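You operate a simulated robot arm through the tools that you are given. There is no shell and no other tool.

Carry out the task below with a simulated robot arm. There is one attempt and no reset: what you move stays moved.

JOB
Put things in order on the top of the grey bench. At the end: the blue roller sleeve is on the green rack bottle plate; the silver steel fitting stands where the orange tape measure stood; the orange tape measure stands where the blue roller sleeve stood; the gold brass fitting is on the brown square carton; whatever was shut is shut again. Leave all else as you found it, and nothing knocked over.

The check looks at the end state, three seconds after you hand in, the way a careful person would. Anything else that was tipped, shoved, dropped, spilled or broken makes it a failure.

ROBOT AND FRAMES
A 7-joint arm with a two-finger parallel gripper, fixed in place. Base frame: the origin is at the foot of the arm, x ahead of it, y to its left, z up; the work surface is at about z = 0. Lengths are in m, angles in rad, forces in N, time in s.
With the tool pointing down near the work surface it reaches from about 0.22 to 0.58 m from the base axis. Its first joint turns from -1.152 to 1.152 rad. Payload 2.5 kg.
The tool frame sits at the grasp point between the pads (the TCP): z along the fingers, y along the line on which they close. The tips reach 0.023 m beyond it. The gripper opens to 0.094 m. The fingers are 0.038 m wide and 0.01 m thick; the gripper's body (0.054 by 0.096 m) begins 0.039 m behind the TCP.
Orientation is that of the tool frame in the base frame, as a unit quaternion [x, y, z, w]. With the fingers straight down and closing along the base's y, the tool's x points along the base's -x, its y along +y and its z along -z.

CONTROLS
- The arm moves only by the tool play_rows. Its argument "targets" is a list of rows, each a list of 2 entries, a list of its own where there are three numbers: the shift along the tool's x, y, z in units of 500 mm (1.0 is 500 mm), then the turn, a rotation vector about the tool's x, y, z in units of 60 degrees (1.0 is 60 degrees). In form: [[[tx, ty, tz], [rx, ry, rz]], ...]. A call has 1 to 20 rows; each row is the pose to reach, as a shift and turn from the pose commanded when the call began, along the tool's axes at that moment. "grip" is the gripper command, from -1 (shut) to 1 (fully open), values between in proportion, set as the call begins (left out, the last holds). A call with a number of a shift or a turn outside -1 to 1 is refused whole. A row lasts 0.2 s, in which the tool goes at most 0.05 m and 0.15 rad; a call with a longer step from one row to the next is refused whole, and so is a gripper value outside its range. Where a pose cannot be reached the arm comes as near as it can. A force on the tool above 40 N (or 10 N above the force at the start of the call, whichever is more), or a blocked arm, ends the call early, and 0.2 s more pass. The fingers move at their own pace (about 0.108 m/s each) and stop on an object; they squeeze with about 44 N. The grip force told is the motor's: it shows also when the fingers shut on nothing. Time passes only in rows, and 0.2 s behind the last, so rows that repeat a pose let the fingers close. It gives the time, the measured TCP pose, the force on the tool (base axes), the opening and the grip force at its end, in the units of the frame above (readings bear some noise), with the torque about the TCP (base axes, N m) and any sound that the robot's microphone picked up.
- Cameras (640 x 400 px; columns grow to the right, rows downward): "scene" is fixed at [0.1029, -0.4141, 0.5402]; the picture's right is [0.88, -0.47, 0.00], its down [-0.34, -0.63, -0.70] and it looks along [0.33, 0.62, -0.71] (base axes); focal length 214 px, centre (320, 200). "wrist" rides on the gripper at [0.086, 0.016, -0.075] in the tool frame; the picture's right is [-0.18, 0.98, 0.00], its down [-0.58, -0.11, -0.81] and it looks along [-0.79, -0.15, 0.59] (tool axes); focal length 243 px, centre (320, 200). There is no depth. A picture from a camera that has moved, and an enlarged one, comes with that camera's place and axes in the base frame and with its lens. The place of the scene camera against the robot may be out by one fixed shift of up to 0.018 m in any direction.
- camera(camera): a new picture of that camera. The clock stands still meanwhile.
- inspect(camera, box): a new picture of the part [left, top, right, bottom] of that camera's present view, enlarged. The clock stands still meanwhile.
- job_done(): hands the job in; it is judged then, once.

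Nothing tells you positions but the pictures and the camera data. Unless the task says otherwise, let go and move clear before handing in.

The tools are called after "Emit:" by a JSON object that holds its "name" and its "arguments". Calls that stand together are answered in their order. play_rows: Moves the arm, as the interface text tells. Its arguments: {"type":"object","properties":{"targets":{"type":"array","items":{"type":"array"}},"grip":{"type":"number"}},"required":["targets"]} The other tools are called the same way: camera (camera) takes a picture; inspect (camera, box) takes an enlarged picture of a part of a camera's view; job_done () hands the job in.

At the start:

```text
clock: 0.0
ee_pos: [0.3797, -0.197, 0.3787]
tool_rot: [0.0, 1.0, 0.0, 0.0]
wrist_force: [0.6, 0.7, -0.7]
ft_torque: [0.02, -0.02, 0.0]
opening: 0.0939
gripper_force: 0.1
```

scene: 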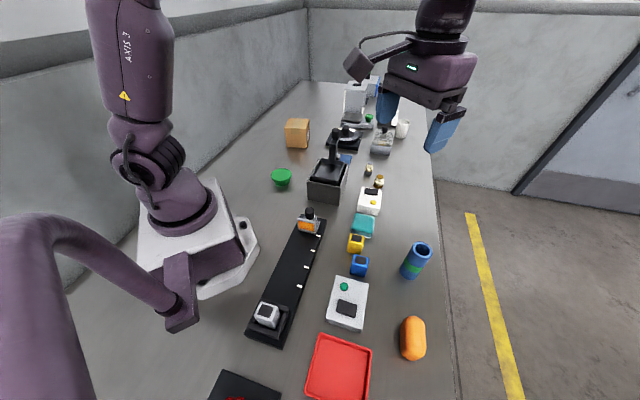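
wrist: 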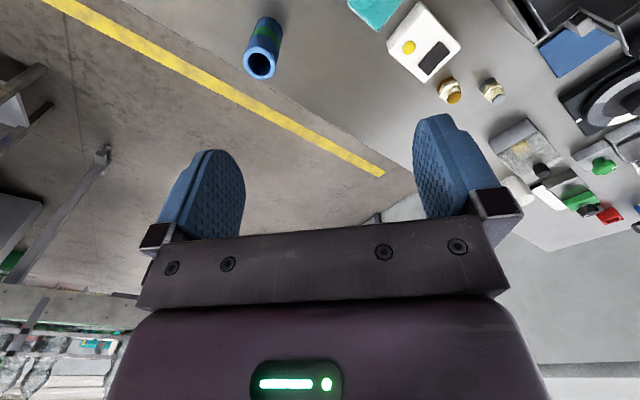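

I see a bench with many small items; I will take enlarged views to identify each one before moving. The blue sleeve seems to be the upright tube at the right edge, and the fittings are near the middle of the bench.

Emit:
{"name": "inspect", "arguments": {"camera": "scene", "box": [260, 60, 440, 172]}}

Emit:
{"name": "inspect", "arguments": {"camera": "scene", "box": [260, 150, 460, 275]}}

Emit:
{"name": "inspect", "arguments": {"camera": "scene", "box": [200, 250, 440, 400]}}

Emit:
{"name": "inspect", "arguments": {"camera": "wrist", "box": [340, 0, 640, 190]}}

```text
3.56 times, centred on (350, 116) of scene
camera zoom: at [0.1029, -0.4141, 0.5402], right [0.88, -0.47, 0.0], down [-0.34, -0.63, -0.7], along [0.33, 0.62, -0.71], focal length 763 px, centre (213, 499)
```

zoom: 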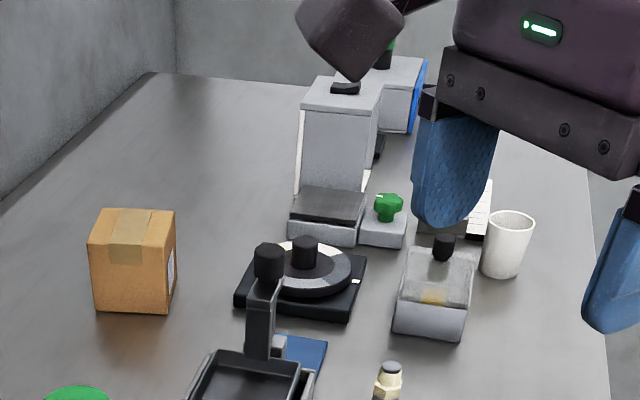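

```text
3.20 times, centred on (360, 212) of scene
camera zoom: at [0.1029, -0.4141, 0.5402], right [0.88, -0.47, 0.0], down [-0.34, -0.63, -0.7], along [0.33, 0.62, -0.71], focal length 686 px, centre (192, 160)
```

zoom: 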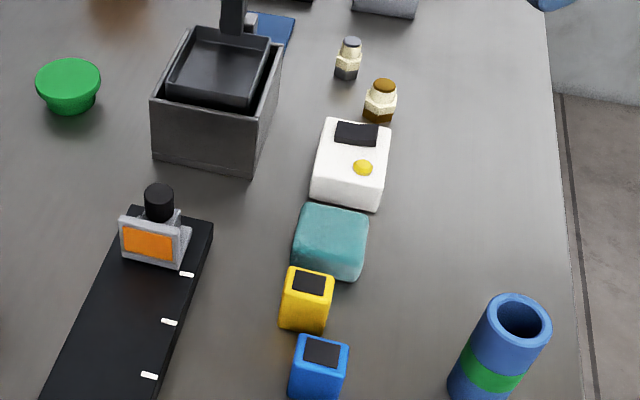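

```text
2.67 times, centred on (320, 325) of scene
camera zoom: at [0.1029, -0.4141, 0.5402], right [0.88, -0.47, 0.0], down [-0.34, -0.63, -0.7], along [0.33, 0.62, -0.71], focal length 572 px, centre (320, -133)
```

zoom: 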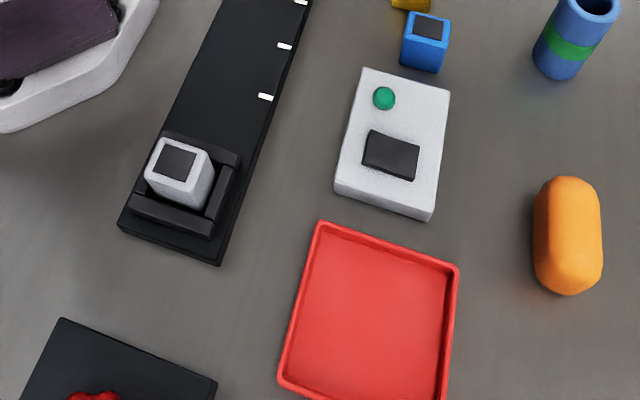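

```text
2.11 times, centred on (490, 95) of wrist
camera zoom: at [0.2917, -0.1803, 0.4539], right [0.18, 0.98, 0.0], down [0.58, -0.11, 0.81], along [0.79, -0.15, -0.59], focal length 511 px, centre (-38, 421)
```

zoom: 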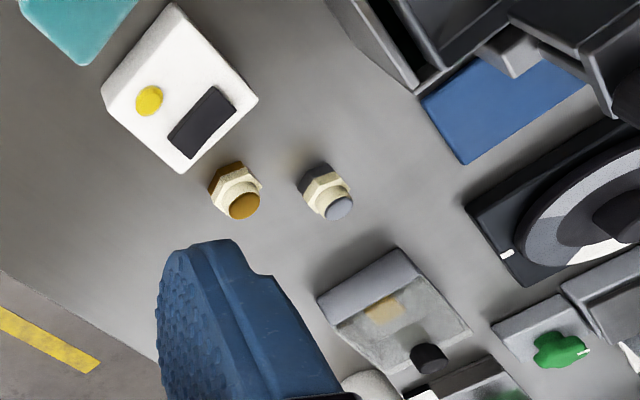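

I see two candidate fittings at about (0.59, 0.09) and (0.58, 0.01), a blue tube at about (0.43, -0.30), an orange capsule at (0.31, -0.43), a carton at (0.44, 0.41) and a green item at (0.27, 0.20). I'll move the arm up and back, clear of everything, for a wrist survey.

Emit:
{"name": "play_rows", "arguments": {"targets": [[[0.04, 0.06, -0.01], [0, 0, 0]], [[0.08, 0.13, -0.02], [0, 0, 0]], [[0.12, 0.2, -0.03], [0, 0, 0]], [[0.16, 0.27, -0.04], [0, 0, 0]], [[0.2, 0.33, -0.05], [0, 0, 0]], [[0.24, 0.394, -0.06], [0, 0, 0]], [[0.24, 0.394, -0.06], [0, 0, 0]]]}}

Emit:
{"name": "camera", "arguments": {"camera": "wrist"}}

Emit:
{"name": "camera", "arguments": {"camera": "scene"}}

```text
clock: 1.6
ee_pos: [0.259, 0.0021, 0.4105]
tool_rot: [0.0, 1.0, 0.0, 0.0]
wrist_force: [-0.3, 0.8, 0.5]
ft_torque: [-0.01, -0.02, -0.02]
opening: 0.094
gripper_force: 0.1
```

```text
taken
camera wrist: at [0.1717, 0.0179, 0.4842], right [0.18, 0.98, 0.0], down [0.58, -0.11, 0.81], along [0.79, -0.15, -0.59], focal length 243 px, centre (320, 200)
```

wrist: 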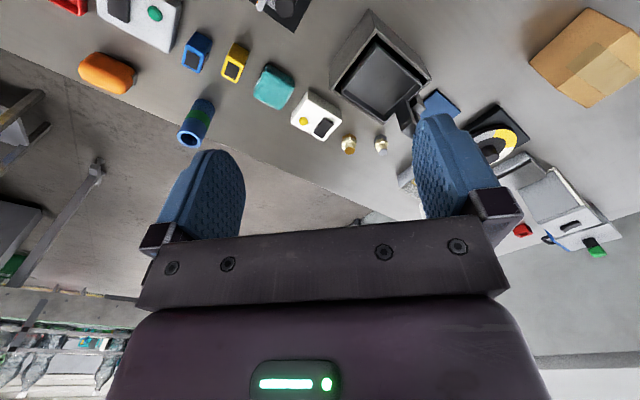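

```text
taken
```

scene: 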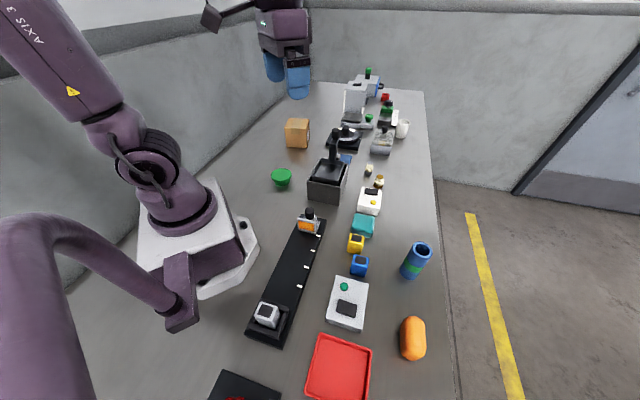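

The far end is visible now. I'll zoom in on the far part and on the near objects.

Emit:
{"name": "inspect", "arguments": {"camera": "scene", "box": [320, 60, 440, 135]}}

Emit:
{"name": "inspect", "arguments": {"camera": "scene", "box": [320, 110, 440, 185]}}

Emit:
{"name": "inspect", "arguments": {"camera": "scene", "box": [250, 100, 370, 210]}}

Emit:
{"name": "inspect", "arguments": {"camera": "scene", "box": [320, 200, 480, 300]}}

Emit:
{"name": "inspect", "arguments": {"camera": "wrist", "box": [50, 0, 370, 200]}}

Emit:
{"name": "inspect", "arguments": {"camera": "wrist", "box": [320, 0, 640, 200]}}

```text
5.33 times, centred on (380, 98) of scene
camera zoom: at [0.1029, -0.4141, 0.5402], right [0.88, -0.47, 0.0], down [-0.34, -0.63, -0.7], along [0.33, 0.62, -0.71], focal length 1144 px, centre (0, 747)
```

zoom: 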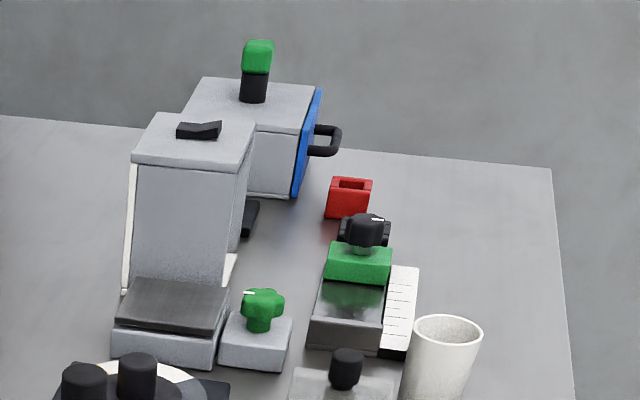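

```text
5.33 times, centred on (380, 148) of scene
camera zoom: at [0.1029, -0.4141, 0.5402], right [0.88, -0.47, 0.0], down [-0.34, -0.63, -0.7], along [0.33, 0.62, -0.71], focal length 1144 px, centre (0, 480)
```

zoom: 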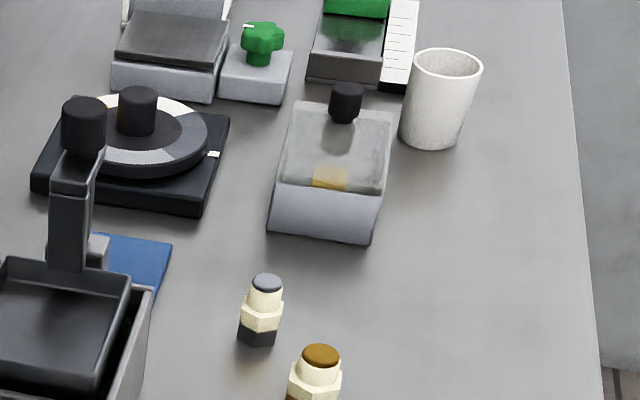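

```text
3.64 times, centred on (310, 155) of scene
camera zoom: at [0.1029, -0.4141, 0.5402], right [0.88, -0.47, 0.0], down [-0.34, -0.63, -0.7], along [0.33, 0.62, -0.71], focal length 780 px, centre (356, 364)
```

zoom: 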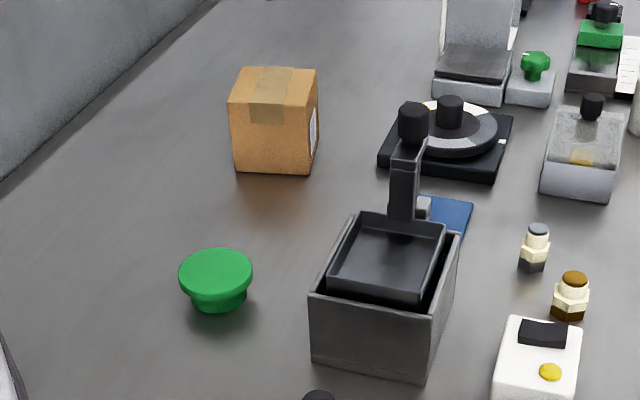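

```text
4.00 times, centred on (400, 250) of scene
camera zoom: at [0.1029, -0.4141, 0.5402], right [0.88, -0.47, 0.0], down [-0.34, -0.63, -0.7], along [0.33, 0.62, -0.71], focal length 858 px, centre (0, 0)
```

zoom: 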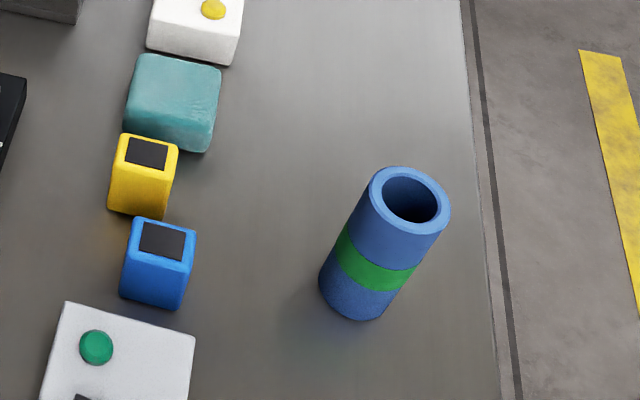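

```text
2.00 times, centred on (210, 100) of wrist
camera zoom: at [0.1717, 0.0179, 0.4842], right [0.18, 0.98, 0.0], down [0.58, -0.11, 0.81], along [0.79, -0.15, -0.59], focal length 485 px, centre (540, 400)
```

zoom: 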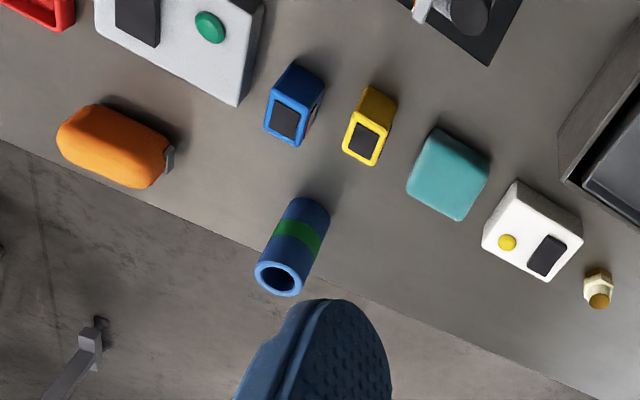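

```text
2.00 times, centred on (480, 100) of wrist
camera zoom: at [0.1717, 0.0179, 0.4842], right [0.18, 0.98, 0.0], down [0.58, -0.11, 0.81], along [0.79, -0.15, -0.59], focal length 485 px, centre (0, 400)
```

zoom: 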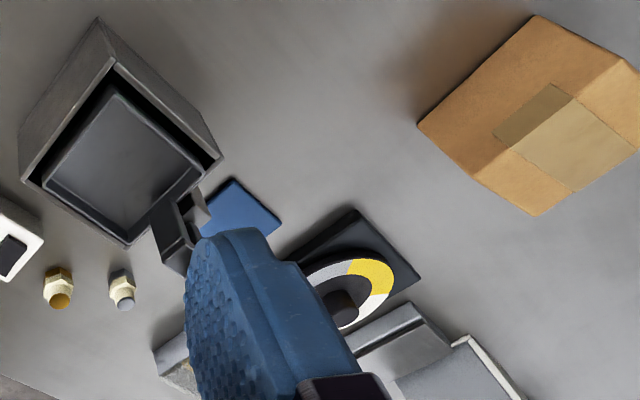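

Both fittings stand free on the bench past the white box, and the orange tape measure lies with a grey tab on one end. I'll go nearer to look at the fittings, the see-through-lidded box and the green plate.

Emit:
{"name": "play_rows", "arguments": {"targets": [[[-0.056, 0.015, 0.044], [0, 0, 0]], [[-0.112, 0.03, 0.088], [0, 0, 0]], [[-0.168, 0.045, 0.132], [0, 0, 0]], [[-0.226, 0.06, 0.176], [0, 0, 0]], [[-0.282, 0.076, 0.22], [0, 0, 0]], [[-0.282, 0.076, 0.22], [0, 0, 0]]]}}

Emit:
{"name": "camera", "arguments": {"camera": "wrist"}}

Emit:
{"name": "inspect", "arguments": {"camera": "wrist", "box": [220, 20, 420, 145]}}

Emit:
{"name": "inspect", "arguments": {"camera": "wrist", "box": [400, 60, 640, 210]}}

```text
clock: 3.0
ee_pos: [0.3991, 0.0367, 0.2984]
tool_rot: [0.0, 1.0, 0.0, -0.001]
wrist_force: [0.2, -0.4, 0.2]
ft_torque: [0.0, 0.01, 0.0]
opening: 0.094
gripper_force: 0.0
```

```text
taken
camera wrist: at [0.3121, 0.0537, 0.3735], right [0.18, 0.98, 0.0], down [0.58, -0.11, 0.81], along [0.79, -0.15, -0.59], focal length 243 px, centre (320, 200)
```

wrist: 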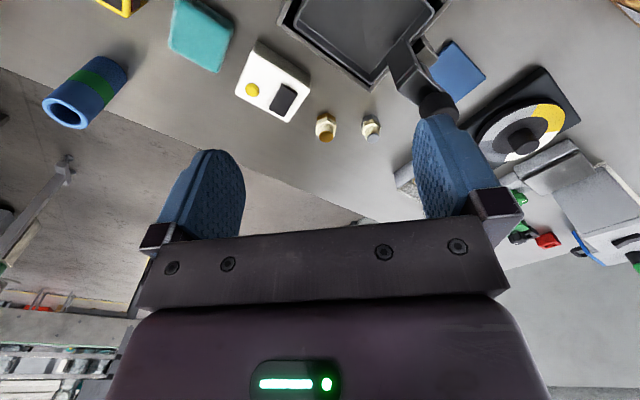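

```text
3.20 times, centred on (320, 82) of wrist
camera zoom: at [0.3121, 0.0537, 0.3735], right [0.18, 0.98, 0.0], down [0.58, -0.11, 0.81], along [0.79, -0.15, -0.59], focal length 776 px, centre (320, 576)
```

zoom: 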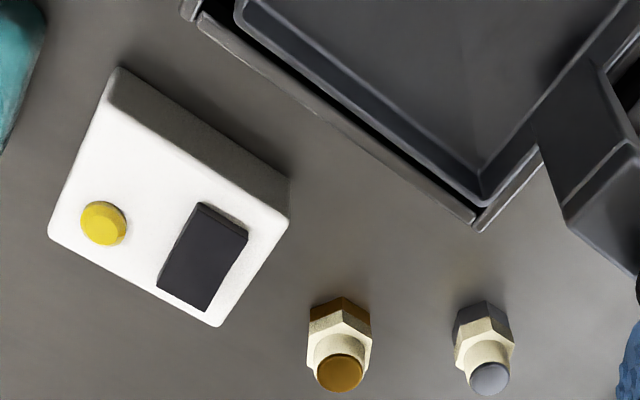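

```text
2.67 times, centred on (520, 135) of wrist
camera zoom: at [0.3121, 0.0537, 0.3735], right [0.18, 0.98, 0.0], down [0.58, -0.11, 0.81], along [0.79, -0.15, -0.59], focal length 647 px, centre (-213, 373)
```

zoom: 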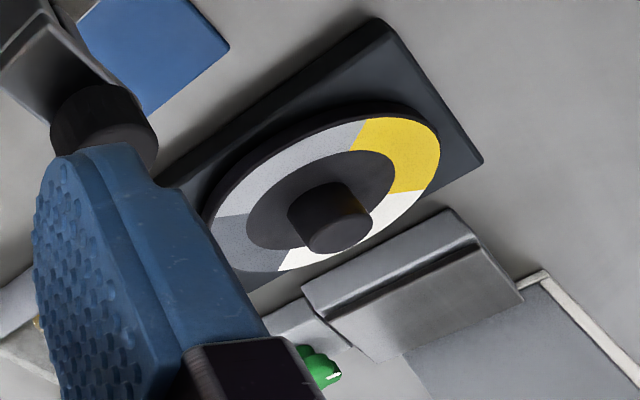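

The fittings are hexagonal with a round neck, silver at about (0.59, 0.09) and gold at about (0.58, 0.01). Next I turn the wrist camera toward the green plate and carton on the left.

Emit:
{"name": "play_rows", "arguments": {"targets": [[[0.038, 0.003, -0.02], [0, 0, -0.125]], [[0.075, 0.006, -0.04], [0, 0, -0.25]], [[0.112, 0.009, -0.06], [0, 0, -0.375]], [[0.15, 0.012, -0.08], [0, 0, -0.5]], [[0.188, 0.015, -0.08], [0, 0, -0.625]], [[0.225, 0.018, -0.08], [0, 0, -0.75]], [[0.262, 0.022, -0.08], [0, 0, -0.875]], [[0.3, 0.026, -0.08], [0, 0, -1.0]], [[0.3, 0.026, -0.08], [0, 0, -1.0]]]}}

Emit:
{"name": "camera", "arguments": {"camera": "wrist"}}

Emit:
{"name": "inspect", "arguments": {"camera": "wrist", "box": [300, 0, 540, 150]}}

Emit:
{"name": "inspect", "arguments": {"camera": "scene", "box": [340, 120, 440, 182]}}

```text
clock: 5.0
ee_pos: [0.2509, 0.052, 0.3399]
tool_rot: [-0.501, 0.865, -0.001, 0.0]
wrist_force: [-0.2, 0.6, 0.5]
ft_torque: [0.02, -0.01, -0.01]
opening: 0.0939
gripper_force: 0.0
```

```text
taken
camera wrist: at [0.1922, -0.0148, 0.4136], right [-0.76, 0.65, 0.0], down [0.38, 0.45, 0.81], along [0.52, 0.61, -0.59], focal length 243 px, centre (320, 200)
```

wrist: 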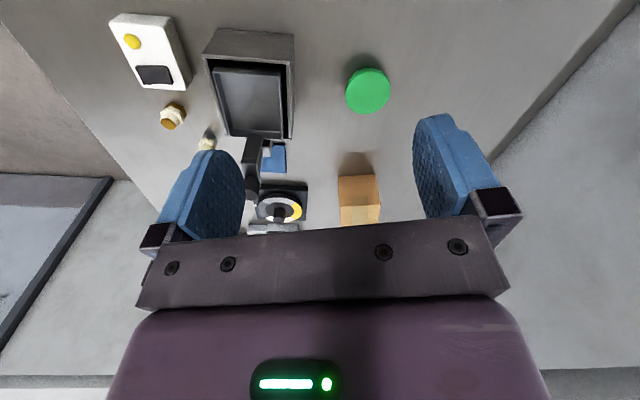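

```text
2.67 times, centred on (420, 75) of wrist
camera zoom: at [0.1922, -0.0148, 0.4136], right [-0.76, 0.65, 0.0], down [0.38, 0.45, 0.81], along [0.52, 0.61, -0.59], focal length 647 px, centre (53, 533)
```

zoom: 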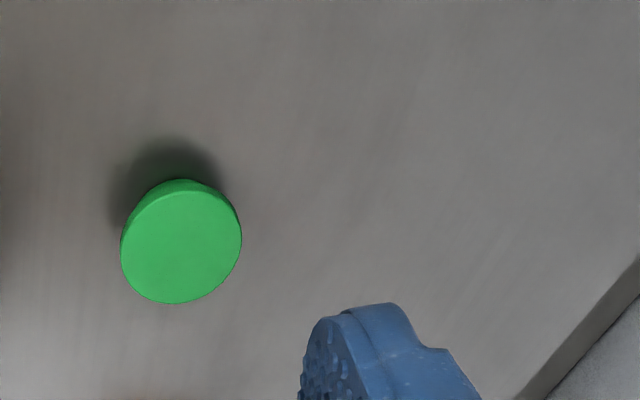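

```text
6.40 times, centred on (390, 151) of scene
camera zoom: at [0.1029, -0.4141, 0.5402], right [0.88, -0.47, 0.0], down [-0.34, -0.63, -0.7], along [0.33, 0.62, -0.71], focal length 1373 px, centre (-128, 514)
```

zoom: 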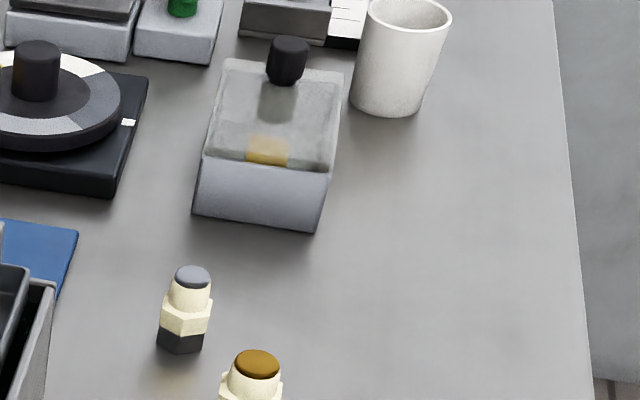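

The green plate is a round pedestal at about (0.27, 0.20), and the carton stands at about (0.44, 0.41). Now I swing to the right to view the sleeve, tape measure and the near end of the bench.

Emit:
{"name": "play_rows", "arguments": {"targets": [[[0.043, -0.025, 0], [0, 0, 0.125]], [[0.086, -0.05, 0], [0, 0, 0.25]], [[0.13, -0.075, 0], [0, 0, 0.375]], [[0.173, -0.1, 0], [0, 0, 0.5]], [[0.216, -0.125, 0], [0, 0, 0.625]], [[0.26, -0.15, 0], [0, 0, 0.75]], [[0.303, -0.175, 0], [0, 0, 0.875]], [[0.346, -0.2, 0], [0, 0, 1.0]], [[0.346, -0.2, 0], [0, 0, 1.0]]]}}

Emit:
{"name": "play_rows", "arguments": {"targets": [[[0, 0, 0], [0, 0, 0.125]], [[0, 0, 0], [0, 0, 0.25]], [[0, 0, 0], [0, 0, 0.375]], [[0, 0, 0], [0, 0, 0.5]], [[0, 0, 0], [0, 0, 0.6]], [[0, 0, 0], [0, 0, 0.6]]]}}

Emit:
{"name": "camera", "arguments": {"camera": "wrist"}}

Emit:
{"name": "inspect", "arguments": {"camera": "wrist", "box": [200, 0, 440, 150]}}

Emit:
{"name": "camera", "arguments": {"camera": "scene"}}

```text
clock: 7.0
ee_pos: [0.2481, -0.1498, 0.3381]
tool_rot: [0.002, 1.0, 0.0, 0.0]
wrist_force: [-0.6, 0.3, -0.1]
ft_torque: [-0.01, -0.02, -0.01]
opening: 0.0941
gripper_force: 0.0
```

```text
clock: 8.4
ee_pos: [0.2507, -0.1479, 0.3377]
tool_rot: [0.31, 0.951, -0.001, 0.0]
wrist_force: [0.3, -0.2, -0.7]
ft_torque: [0.01, -0.02, 0.0]
opening: 0.0942
gripper_force: 0.1
```

```text
taken
camera wrist: at [0.1893, -0.0846, 0.4137], right [0.73, 0.69, 0.0], down [0.41, -0.43, 0.81], along [0.55, -0.59, -0.59], focal length 243 px, centre (320, 200)
```

wrist: 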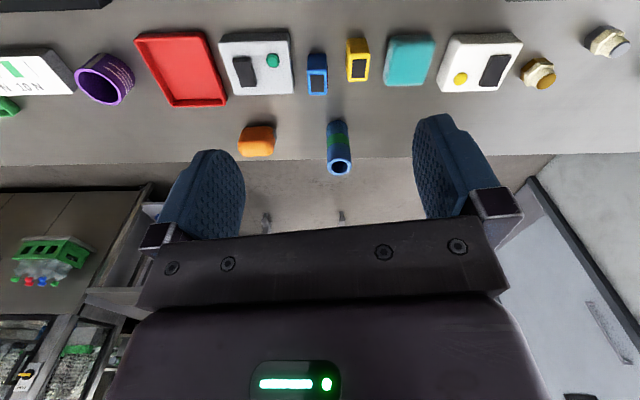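

```text
2.67 times, centred on (320, 75) of wrist
camera zoom: at [0.1893, -0.0846, 0.4137], right [0.73, 0.69, 0.0], down [0.41, -0.43, 0.81], along [0.55, -0.59, -0.59], focal length 647 px, centre (320, 533)
```

zoom: 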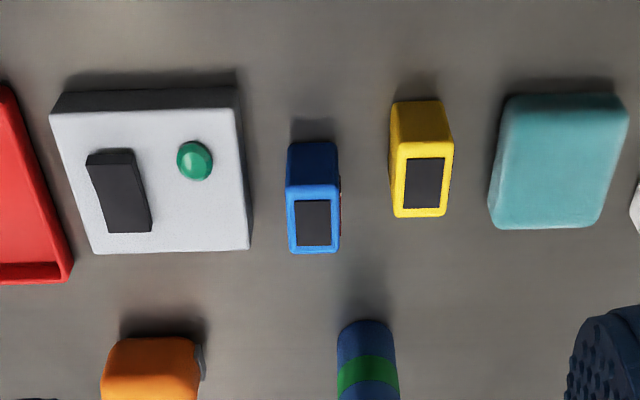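

```text
taken
```

scene: 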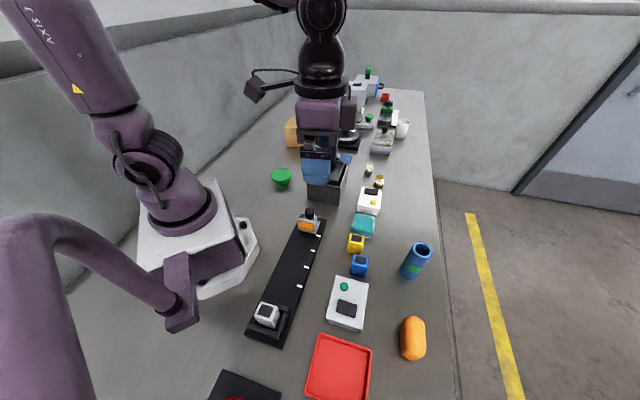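

I notice a purple cup and a white plate marked "10 N" at the near end; I will zoom in there to be sure which item is the green bottle plate.

Emit:
{"name": "inspect", "arguments": {"camera": "wrist", "box": [0, 0, 240, 150]}}

Emit:
{"name": "inspect", "arguments": {"camera": "wrist", "box": [0, 180, 200, 305]}}

Emit:
{"name": "inspect", "arguments": {"camera": "wrist", "box": [220, 90, 420, 215]}}

Emit:
{"name": "inspect", "arguments": {"camera": "wrist", "box": [480, 0, 640, 100]}}

```text
2.67 times, centred on (120, 75) of wrist
camera zoom: at [0.1893, -0.0846, 0.4137], right [0.73, 0.69, 0.0], down [0.41, -0.43, 0.81], along [0.55, -0.59, -0.59], focal length 647 px, centre (853, 533)
```

zoom: 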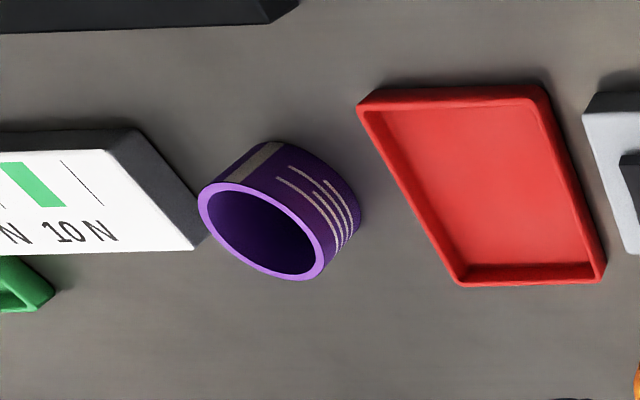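

```text
3.20 times, centred on (100, 242) of wrist
camera zoom: at [0.1893, -0.0846, 0.4137], right [0.73, 0.69, 0.0], down [0.41, -0.43, 0.81], along [0.55, -0.59, -0.59], focal length 776 px, centre (1024, 64)
```

zoom: 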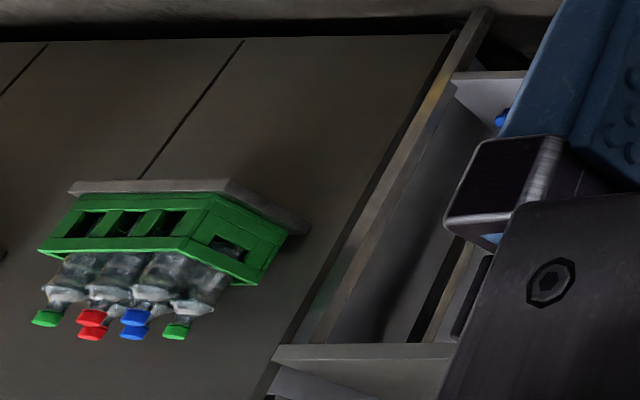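

```text
3.20 times, centred on (320, 152) of wrist
camera zoom: at [0.1893, -0.0846, 0.4137], right [0.73, 0.69, 0.0], down [0.41, -0.43, 0.81], along [0.55, -0.59, -0.59], focal length 776 px, centre (320, 352)
```

zoom: 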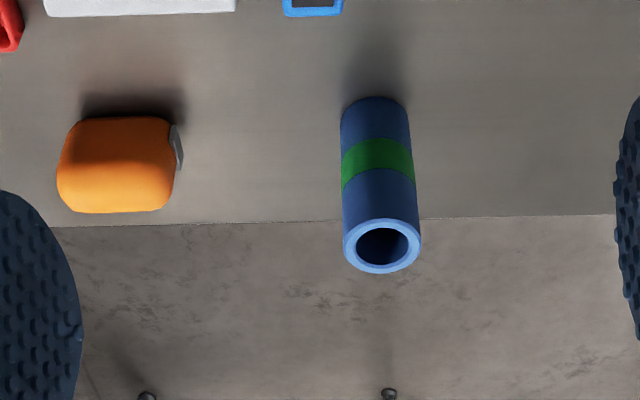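

```text
4.00 times, centred on (560, 50) of wrist
camera zoom: at [0.1893, -0.0846, 0.4137], right [0.73, 0.69, 0.0], down [0.41, -0.43, 0.81], along [0.55, -0.59, -0.59], focal length 970 px, centre (-640, 800)
```

zoom: 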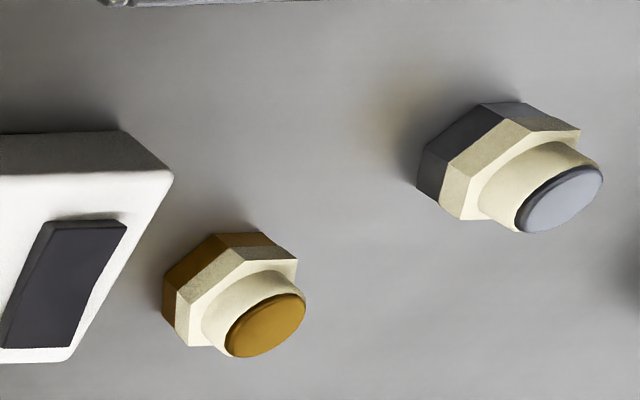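

The sleeve stands at about (0.431, -0.289), is about 0.11 tall and 0.042 in diameter. The tape measure is at about (0.325, -0.42) with its long axis parallel to the bench edge. I'll take a second, closer view of the green plate and carton to fix their positions before carrying anything.

Emit:
{"name": "play_rows", "arguments": {"targets": [[[0.026, 0.036, 0.02], [0, 0, -0.125]], [[0.052, 0.072, 0.045], [0, 0, -0.25]], [[0.078, 0.108, 0.068], [0, 0, -0.375]], [[0.105, 0.144, 0.09], [0, 0, -0.5]], [[0.131, 0.18, 0.11], [0, 0, -0.625]], [[0.157, 0.216, 0.135], [0, 0, -0.75]], [[0.183, 0.252, 0.158], [0, 0, -0.875]], [[0.209, 0.288, 0.18], [0, 0, -1.0]]]}}

Emit:
{"name": "play_rows", "arguments": {"targets": [[[0, 0, 0], [0, 0, -0.125]], [[0, 0, 0], [0, 0, -0.25]], [[0, 0, 0], [0, 0, -0.375]], [[0, 0, 0], [0, 0, -0.5]], [[0, 0, 0], [0, 0, -0.6]], [[0, 0, 0], [0, 0, -0.6]]]}}

Emit:
{"name": "camera", "arguments": {"camera": "wrist"}}

Emit:
{"name": "inspect", "arguments": {"camera": "wrist", "box": [300, 0, 460, 100]}}

Emit:
{"name": "inspect", "arguments": {"camera": "wrist", "box": [300, 120, 460, 220]}}

```text
clock: 10.2
ee_pos: [0.2506, 0.0295, 0.2487]
tool_rot: [-0.209, 0.978, 0.0, 0.0]
wrist_force: [-0.1, 0.3, -0.1]
ft_torque: [0.02, 0.02, 0.03]
opening: 0.094
gripper_force: 0.0
```

```text
clock: 11.6
ee_pos: [0.2509, 0.0296, 0.2485]
tool_rot: [-0.501, 0.866, 0.0, 0.0]
wrist_force: [-0.4, -0.5, -0.7]
ft_torque: [0.01, -0.03, 0.01]
opening: 0.0942
gripper_force: 0.0
```

```text
taken
camera wrist: at [0.1924, -0.0373, 0.324], right [-0.76, 0.65, 0.0], down [0.38, 0.45, 0.81], along [0.52, 0.61, -0.59], focal length 243 px, centre (320, 200)
```

wrist: 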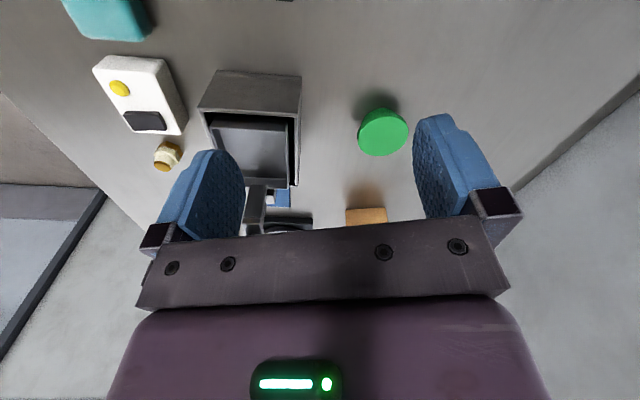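

```text
4.00 times, centred on (380, 50) of wrist
camera zoom: at [0.1924, -0.0373, 0.324], right [-0.76, 0.65, 0.0], down [0.38, 0.45, 0.81], along [0.52, 0.61, -0.59], focal length 970 px, centre (80, 800)
```

zoom: 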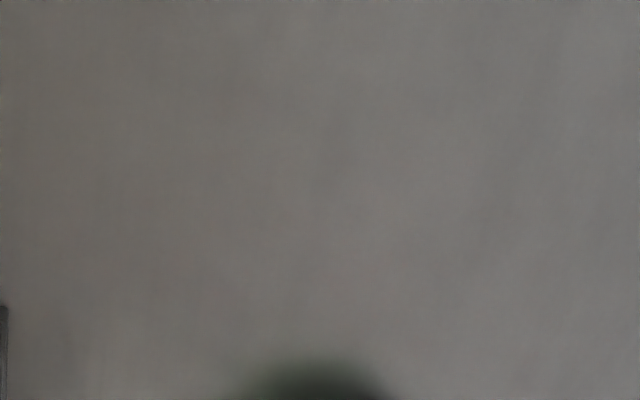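

```text
4.00 times, centred on (380, 170) of wrist
camera zoom: at [0.1924, -0.0373, 0.324], right [-0.76, 0.65, 0.0], down [0.38, 0.45, 0.81], along [0.52, 0.61, -0.59], focal length 970 px, centre (80, 320)
```

zoom: 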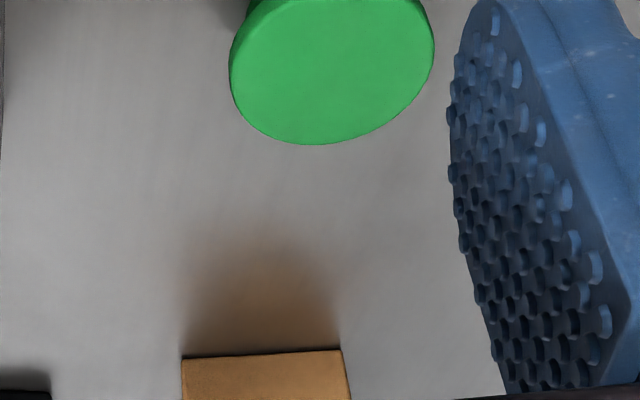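

Emit:
{"name": "inspect", "arguments": {"camera": "wrist", "box": [320, 80, 440, 165]}}

Emit:
{"name": "inspect", "arguments": {"camera": "scene", "box": [255, 155, 315, 195]}}

Emit:
{"name": "inspect", "arguments": {"camera": "scene", "box": [270, 100, 330, 160]}}

```text
4.71 times, centred on (380, 122) of wrist
camera zoom: at [0.1924, -0.0373, 0.324], right [-0.76, 0.65, 0.0], down [0.38, 0.45, 0.81], along [0.52, 0.61, -0.59], focal length 1142 px, centre (38, 565)
```

zoom: 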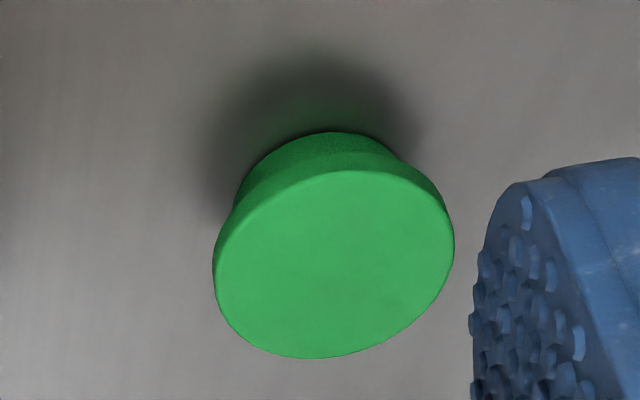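

```text
10.00 times, centred on (285, 175) of scene
camera zoom: at [0.1029, -0.4141, 0.5402], right [0.88, -0.47, 0.0], down [-0.34, -0.63, -0.7], along [0.33, 0.62, -0.71], focal length 2145 px, centre (670, 450)
```

zoom: 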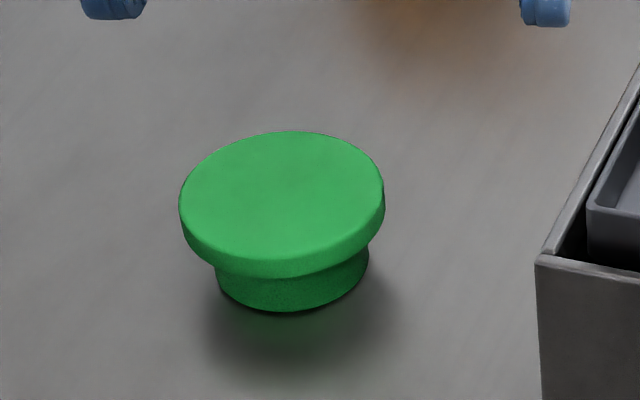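

```text
6.67 times, centred on (300, 130) of scene
camera zoom: at [0.1029, -0.4141, 0.5402], right [0.88, -0.47, 0.0], down [-0.34, -0.63, -0.7], along [0.33, 0.62, -0.71], focal length 1430 px, centre (453, 667)
```

zoom: 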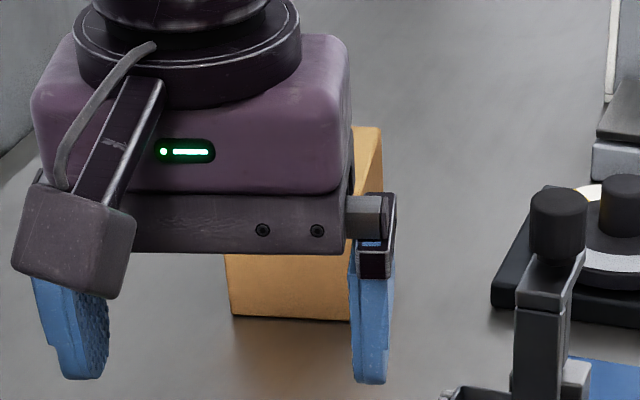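

The plate's top centre works out at (0.274, 0.202, 0.034), about 0.075 wide, and the carton looks like a cube of about 0.095 centred near (0.45, 0.455). That may be beyond straight-down reach, so I'll test the reach high above the carton with the empty hand.

Emit:
{"name": "play_rows", "arguments": {"targets": [[[-0.08, 0.008, -0.02], [0, 0, 0]], [[-0.16, 0.016, -0.04], [0, 0, 0]], [[-0.24, 0.024, -0.05], [0, 0, 0]], [[-0.32, 0.032, -0.05], [0, 0, 0]], [[-0.4, 0.04, -0.05], [0, 0, 0]], [[-0.48, 0.046, -0.05], [0, 0, 0]], [[-0.56, 0.054, -0.05], [0, 0, 0]], [[-0.64, 0.062, -0.05], [0, 0, 0]], [[-0.7, 0.068, -0.05], [0, 0, 0]], [[-0.76, 0.074, -0.05], [0, 0, 0]], [[-0.76, 0.074, -0.05], [0, 0, 0]]]}}

Emit:
{"name": "camera", "arguments": {"camera": "scene"}}

Emit:
{"name": "camera", "arguments": {"camera": "wrist"}}

```text
clock: 14.0
ee_pos: [0.4075, 0.377, 0.2738]
tool_rot: [-0.5, 0.866, -0.001, -0.001]
wrist_force: [0.3, -0.6, -0.7]
ft_torque: [-0.01, 0.05, -0.01]
opening: 0.0941
gripper_force: 0.1
```

```text
taken
```

scene: 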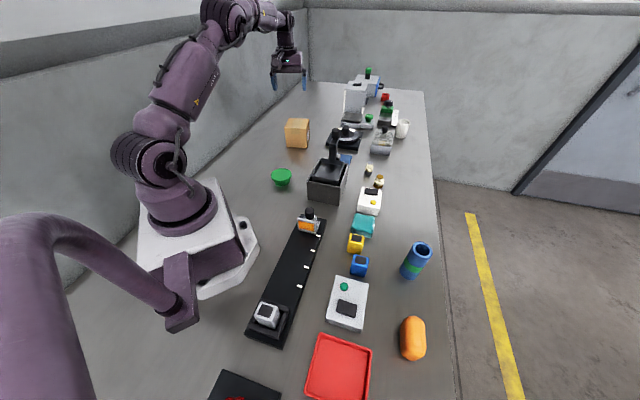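

```text
taken
camera wrist: at [0.3498, 0.3098, 0.3503], right [-0.76, 0.65, 0.0], down [0.39, 0.45, 0.81], along [0.52, 0.61, -0.59], focal length 243 px, centre (320, 200)
```

wrist: 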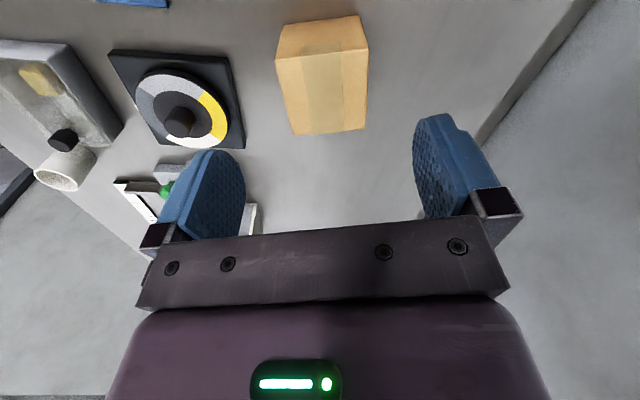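

The wrist view puts the carton's top centre at about (0.448, 0.435) with its top at z about 0.085 and front edge at r about 0.576. I'll test how far straight-down reach extends above it.

Emit:
{"name": "play_rows", "arguments": {"targets": [[[-0.03, 0, 0.05], [0, 0, 0]], [[-0.065, 0, 0.1], [0, 0, 0]], [[-0.1, -0.005, 0.148], [0, 0, 0]], [[-0.13, -0.01, 0.148], [0, 0, 0]], [[-0.13, -0.01, 0.148], [0, 0, 0]], [[-0.13, -0.01, 0.148], [0, 0, 0]]]}}

Emit:
{"name": "camera", "arguments": {"camera": "wrist"}}

```text
clock: 15.4
ee_pos: [0.4316, 0.4136, 0.1997]
tool_rot: [-0.5, 0.866, 0.0, 0.0]
wrist_force: [-0.2, -0.3, 0.2]
ft_torque: [0.01, 0.02, 0.02]
opening: 0.0941
gripper_force: 0.0
out of reach, approached as far as the arm can: row 3, 4, 5, 6
```

```text
taken
camera wrist: at [0.3736, 0.3472, 0.2747], right [-0.76, 0.65, 0.0], down [0.39, 0.45, 0.81], along [0.53, 0.61, -0.59], focal length 243 px, centre (320, 200)
```

wrist: 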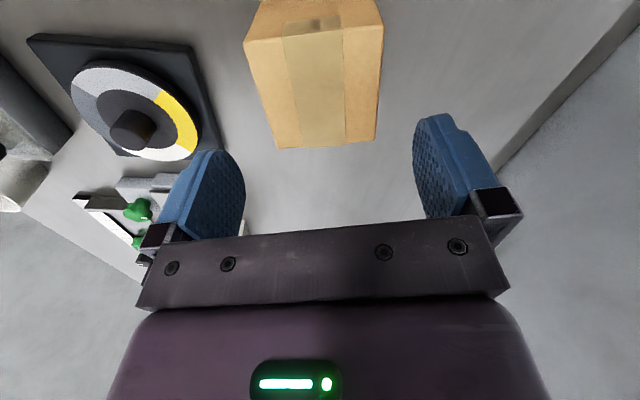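

Straight down, the arm reaches r of about 0.598 there, so I'll use a slight outward tilt later for the carton. First I go for the sleeve: up and across to (0.35, 0, 0.35), turning the wrist straight.

Emit:
{"name": "play_rows", "arguments": {"targets": [[[0.03, -0.01, -0.08], [0, 0, 0.0]], [[0.08, -0.03, -0.15], [0, 0, 0.1]], [[0.15, -0.05, -0.2], [0, 0, 0.2]], [[0.23, -0.08, -0.23], [0, 0, 0.3]], [[0.31, -0.1, -0.26], [0, 0, 0.4]], [[0.39, -0.13, -0.28], [0, 0, 0.5]], [[0.47, -0.16, -0.3], [0, 0, 0.62]], [[0.55, -0.19, -0.3], [0, 0, 0.74]], [[0.63, -0.215, -0.3], [0, 0, 0.87]], [[0.71, -0.245, -0.3], [0, 0, 1.0]], [[0.79, -0.271, -0.3], [0, 0, 1.0]], [[0.79, -0.271, -0.3], [0, 0, 1.0]]]}}

```text
clock: 18.0
ee_pos: [0.3512, 0.0043, 0.3483]
tool_rot: [0.0, 1.0, 0.0, 0.0]
wrist_force: [0.3, -0.8, -0.4]
ft_torque: [-0.04, 0.0, 0.01]
opening: 0.0939
gripper_force: 0.0
```

The arm is at (0.351, 0.004, 0.348), straight. Next I move above the sleeve at z 0.25 and check alignment with the wrist camera.

Emit:
{"name": "play_rows", "arguments": {"targets": [[[-0.02, -0.075, 0.02], [0, 0, 0]], [[-0.04, -0.15, 0.045], [0, 0, 0]], [[-0.06, -0.225, 0.07], [0, 0, 0]], [[-0.08, -0.3, 0.095], [0, 0, 0]], [[-0.1, -0.375, 0.12], [0, 0, 0]], [[-0.12, -0.45, 0.145], [0, 0, 0]], [[-0.14, -0.52, 0.17], [0, 0, 0]], [[-0.16, -0.587, 0.196], [0, 0, 0]], [[-0.16, -0.587, 0.196], [0, 0, 0]]]}}

Emit:
{"name": "camera", "arguments": {"camera": "wrist"}}

Emit:
{"name": "inspect", "arguments": {"camera": "wrist", "box": [240, 0, 400, 100]}}

Emit:
{"name": "camera", "arguments": {"camera": "scene"}}

```text
clock: 20.0
ee_pos: [0.43, -0.2892, 0.2551]
tool_rot: [0.0, 1.0, 0.0, 0.0]
wrist_force: [-0.4, 0.4, -0.3]
ft_torque: [-0.03, 0.02, 0.02]
opening: 0.0938
gripper_force: 0.1
```

```text
taken
camera wrist: at [0.3426, -0.2724, 0.3289], right [0.18, 0.98, 0.0], down [0.58, -0.11, 0.81], along [0.79, -0.15, -0.59], focal length 243 px, centre (320, 200)
```

wrist: 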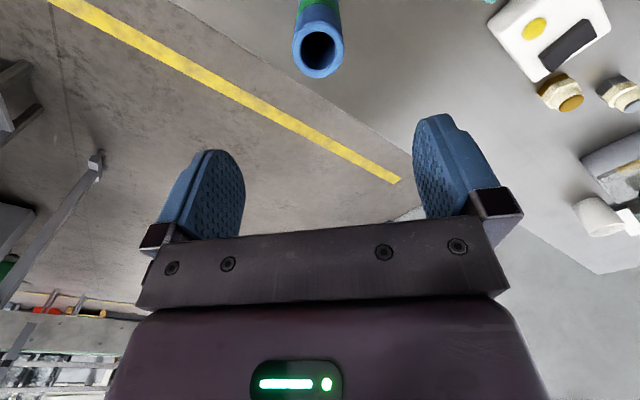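

```text
4.00 times, centred on (320, 50) of wrist
camera zoom: at [0.3426, -0.2724, 0.3289], right [0.18, 0.98, 0.0], down [0.58, -0.11, 0.81], along [0.79, -0.15, -0.59], focal length 970 px, centre (320, 800)
```

zoom: 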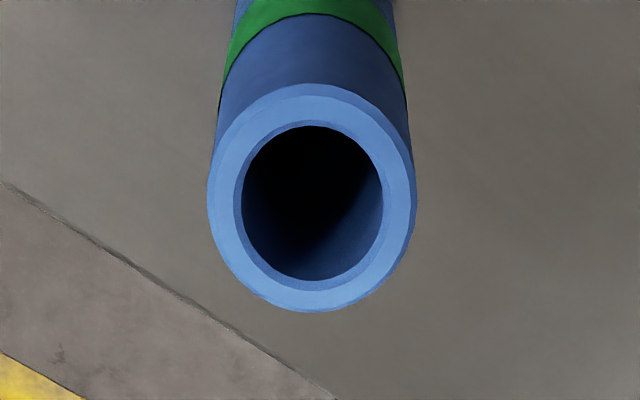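

```text
taken
```

scene: 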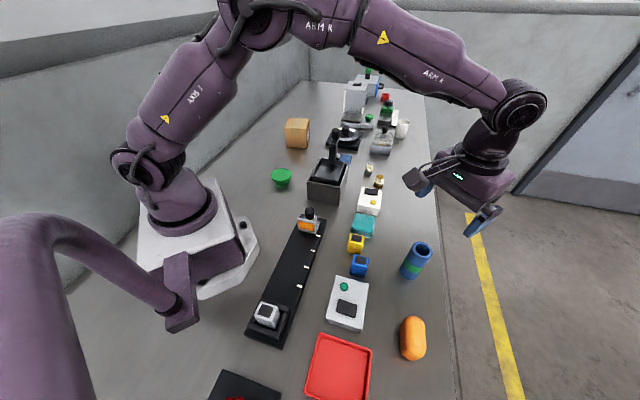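

The sleeve's rim is centred at about (0.431, -0.2905) with its top at about z 0.105, so the hand is well lined up. I descend to z 0.075 with open fingers.

Emit:
{"name": "play_rows", "arguments": {"targets": [[[-0.002, -0.003, 0.06], [0, 0, 0]], [[-0.002, -0.003, 0.12], [0, 0, 0]], [[-0.002, -0.003, 0.17], [0, 0, 0]], [[-0.002, -0.003, 0.21], [0, 0, 0]], [[-0.002, -0.003, 0.25], [0, 0, 0]], [[-0.002, -0.003, 0.28], [0, 0, 0]], [[-0.002, -0.003, 0.31], [0, 0, 0]], [[-0.002, -0.003, 0.335], [0, 0, 0]], [[-0.002, -0.003, 0.36], [0, 0, 0]], [[-0.002, -0.003, 0.36], [0, 0, 0]]]}}

Emit:
{"name": "camera", "arguments": {"camera": "wrist"}}

Emit:
{"name": "inspect", "arguments": {"camera": "scene", "box": [370, 200, 490, 290]}}

```text
clock: 22.2
ee_pos: [0.4312, -0.2903, 0.0718]
tool_rot: [0.0, 1.0, 0.0, 0.0]
wrist_force: [-0.1, -0.4, -0.3]
ft_torque: [0.0, 0.0, 0.0]
opening: 0.0938
gripper_force: 0.1
```

```text
taken
camera wrist: at [0.3443, -0.274, 0.1471], right [0.18, 0.98, 0.0], down [0.58, -0.11, 0.81], along [0.79, -0.15, -0.59], focal length 243 px, centre (320, 200)
```

wrist: 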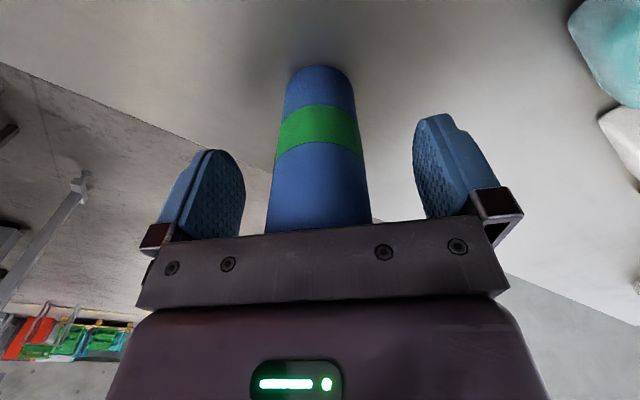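

```text
4.44 times, centred on (430, 245) of scene
camera zoom: at [0.1029, -0.4141, 0.5402], right [0.88, -0.47, 0.0], down [-0.34, -0.63, -0.7], along [0.33, 0.62, -0.71], focal length 953 px, centre (-169, 0)
```

zoom: 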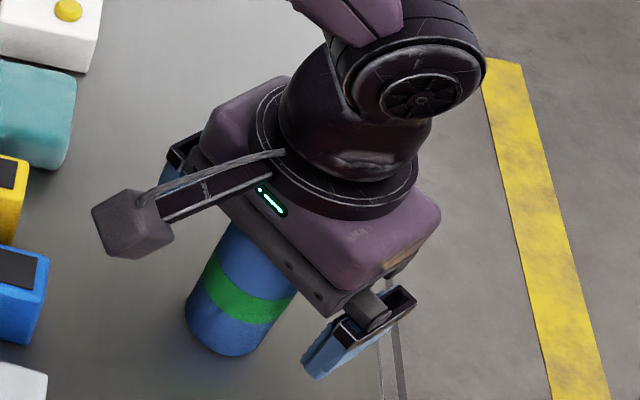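

The sleeve is centred between the fingers. I close the gripper here.

Emit:
{"name": "play_rows", "arguments": {"targets": [[[0, 0, 0], [0, 0, 0]], [[0, 0, 0], [0, 0, 0]], [[0, 0, 0], [0, 0, 0]], [[0, 0, 0], [0, 0, 0]]], "grip": -1}}

```text
clock: 23.2
ee_pos: [0.4307, -0.2906, 0.0724]
tool_rot: [0.0, 1.0, 0.0, 0.001]
wrist_force: [-0.5, -0.8, 0.6]
ft_torque: [0.02, -0.01, 0.0]
opening: 0.0428
gripper_force: 44.2
```

The sleeve is gripped at 0.0428 m. I lift it straight up to about z 0.33.

Emit:
{"name": "play_rows", "arguments": {"targets": [[[0, 0, -0.02], [0, 0, 0]], [[0, 0, -0.05], [0, 0, 0]], [[0, 0, -0.1], [0, 0, 0]], [[0, 0, -0.16], [0, 0, 0]], [[0, 0, -0.23], [0, 0, 0]], [[0, 0, -0.3], [0, 0, 0]], [[0, 0, -0.37], [0, 0, 0]], [[0, 0, -0.44], [0, 0, 0]], [[0, 0, -0.5], [0, 0, 0]], [[0, 0, -0.53], [0, 0, 0]], [[0, 0, -0.53], [0, 0, 0]]]}}

Emit:
{"name": "camera", "arguments": {"camera": "scene"}}

Emit:
{"name": "camera", "arguments": {"camera": "wrist"}}

```text
clock: 25.6
ee_pos: [0.4322, -0.2905, 0.3375]
tool_rot: [0.0, 1.0, 0.0, 0.0]
wrist_force: [-0.2, -0.7, -1.3]
ft_torque: [-0.01, 0.01, -0.05]
opening: 0.043
gripper_force: 43.9
```

```text
taken
```

scene: 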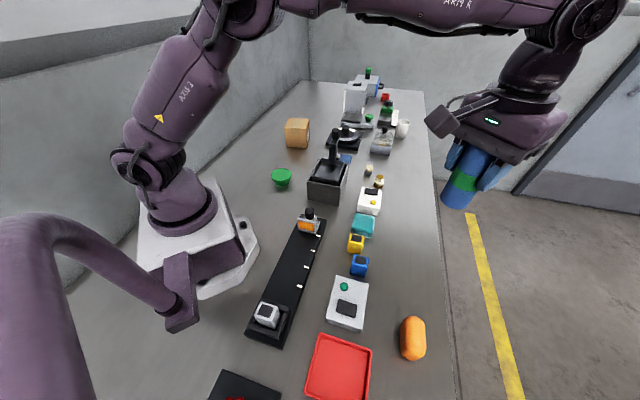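

```text
taken
camera wrist: at [0.3442, -0.2736, 0.4125], right [0.18, 0.98, 0.0], down [0.58, -0.11, 0.81], along [0.79, -0.15, -0.59], focal length 243 px, centre (320, 200)
```

wrist: 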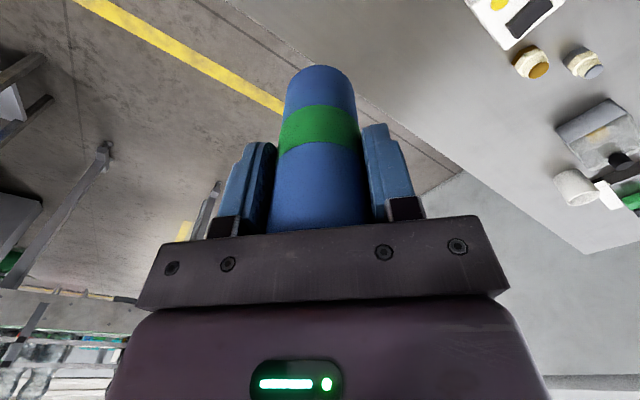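

The sleeve is held upright. I carry it high over to the green plate at (0.274, 0.202).

Emit:
{"name": "play_rows", "arguments": {"targets": [[[0.02, 0.05, 0], [0, 0, 0]], [[0.04, 0.12, 0], [0, 0, 0]], [[0.065, 0.2, 0], [0, 0, 0]], [[0.09, 0.285, 0], [0, 0, 0]], [[0.118, 0.37, 0], [0, 0, 0]], [[0.146, 0.455, 0], [0, 0, 0]], [[0.173, 0.54, 0], [0, 0, 0]], [[0.2, 0.625, 0], [0, 0, 0]], [[0.228, 0.71, 0], [0, 0, 0]], [[0.255, 0.79, 0], [0, 0, 0]], [[0.28, 0.87, 0], [0, 0, 0]], [[0.3, 0.94, 0], [0, 0, 0]], [[0.316, 0.985, 0], [0, 0, 0]], [[0.316, 0.985, 0], [0, 0, 0]]]}}

Emit:
{"name": "camera", "arguments": {"camera": "scene"}}

Emit:
{"name": "camera", "arguments": {"camera": "wrist"}}

```text
clock: 28.6
ee_pos: [0.2722, 0.2034, 0.3377]
tool_rot: [0.001, 1.0, 0.0, 0.0]
wrist_force: [0.2, 0.4, -0.4]
ft_torque: [0.03, 0.01, 0.0]
opening: 0.043
gripper_force: 43.9
```

```text
taken
```

scene: 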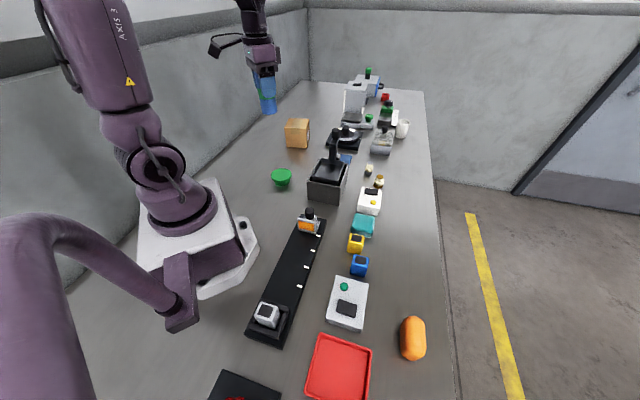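

```text
taken
camera wrist: at [0.1849, 0.2199, 0.4125], right [0.18, 0.98, 0.0], down [0.58, -0.11, 0.81], along [0.79, -0.15, -0.59], focal length 243 px, centre (320, 200)
```

wrist: 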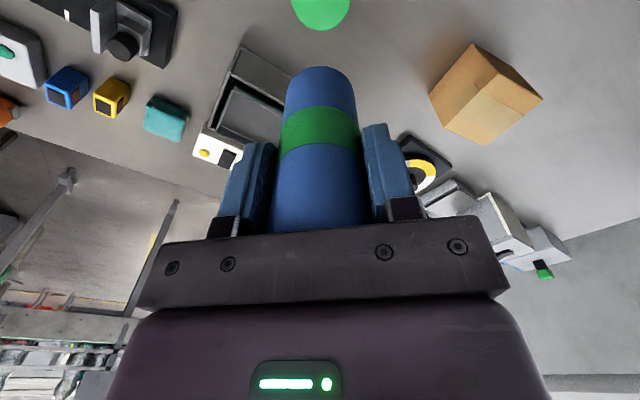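

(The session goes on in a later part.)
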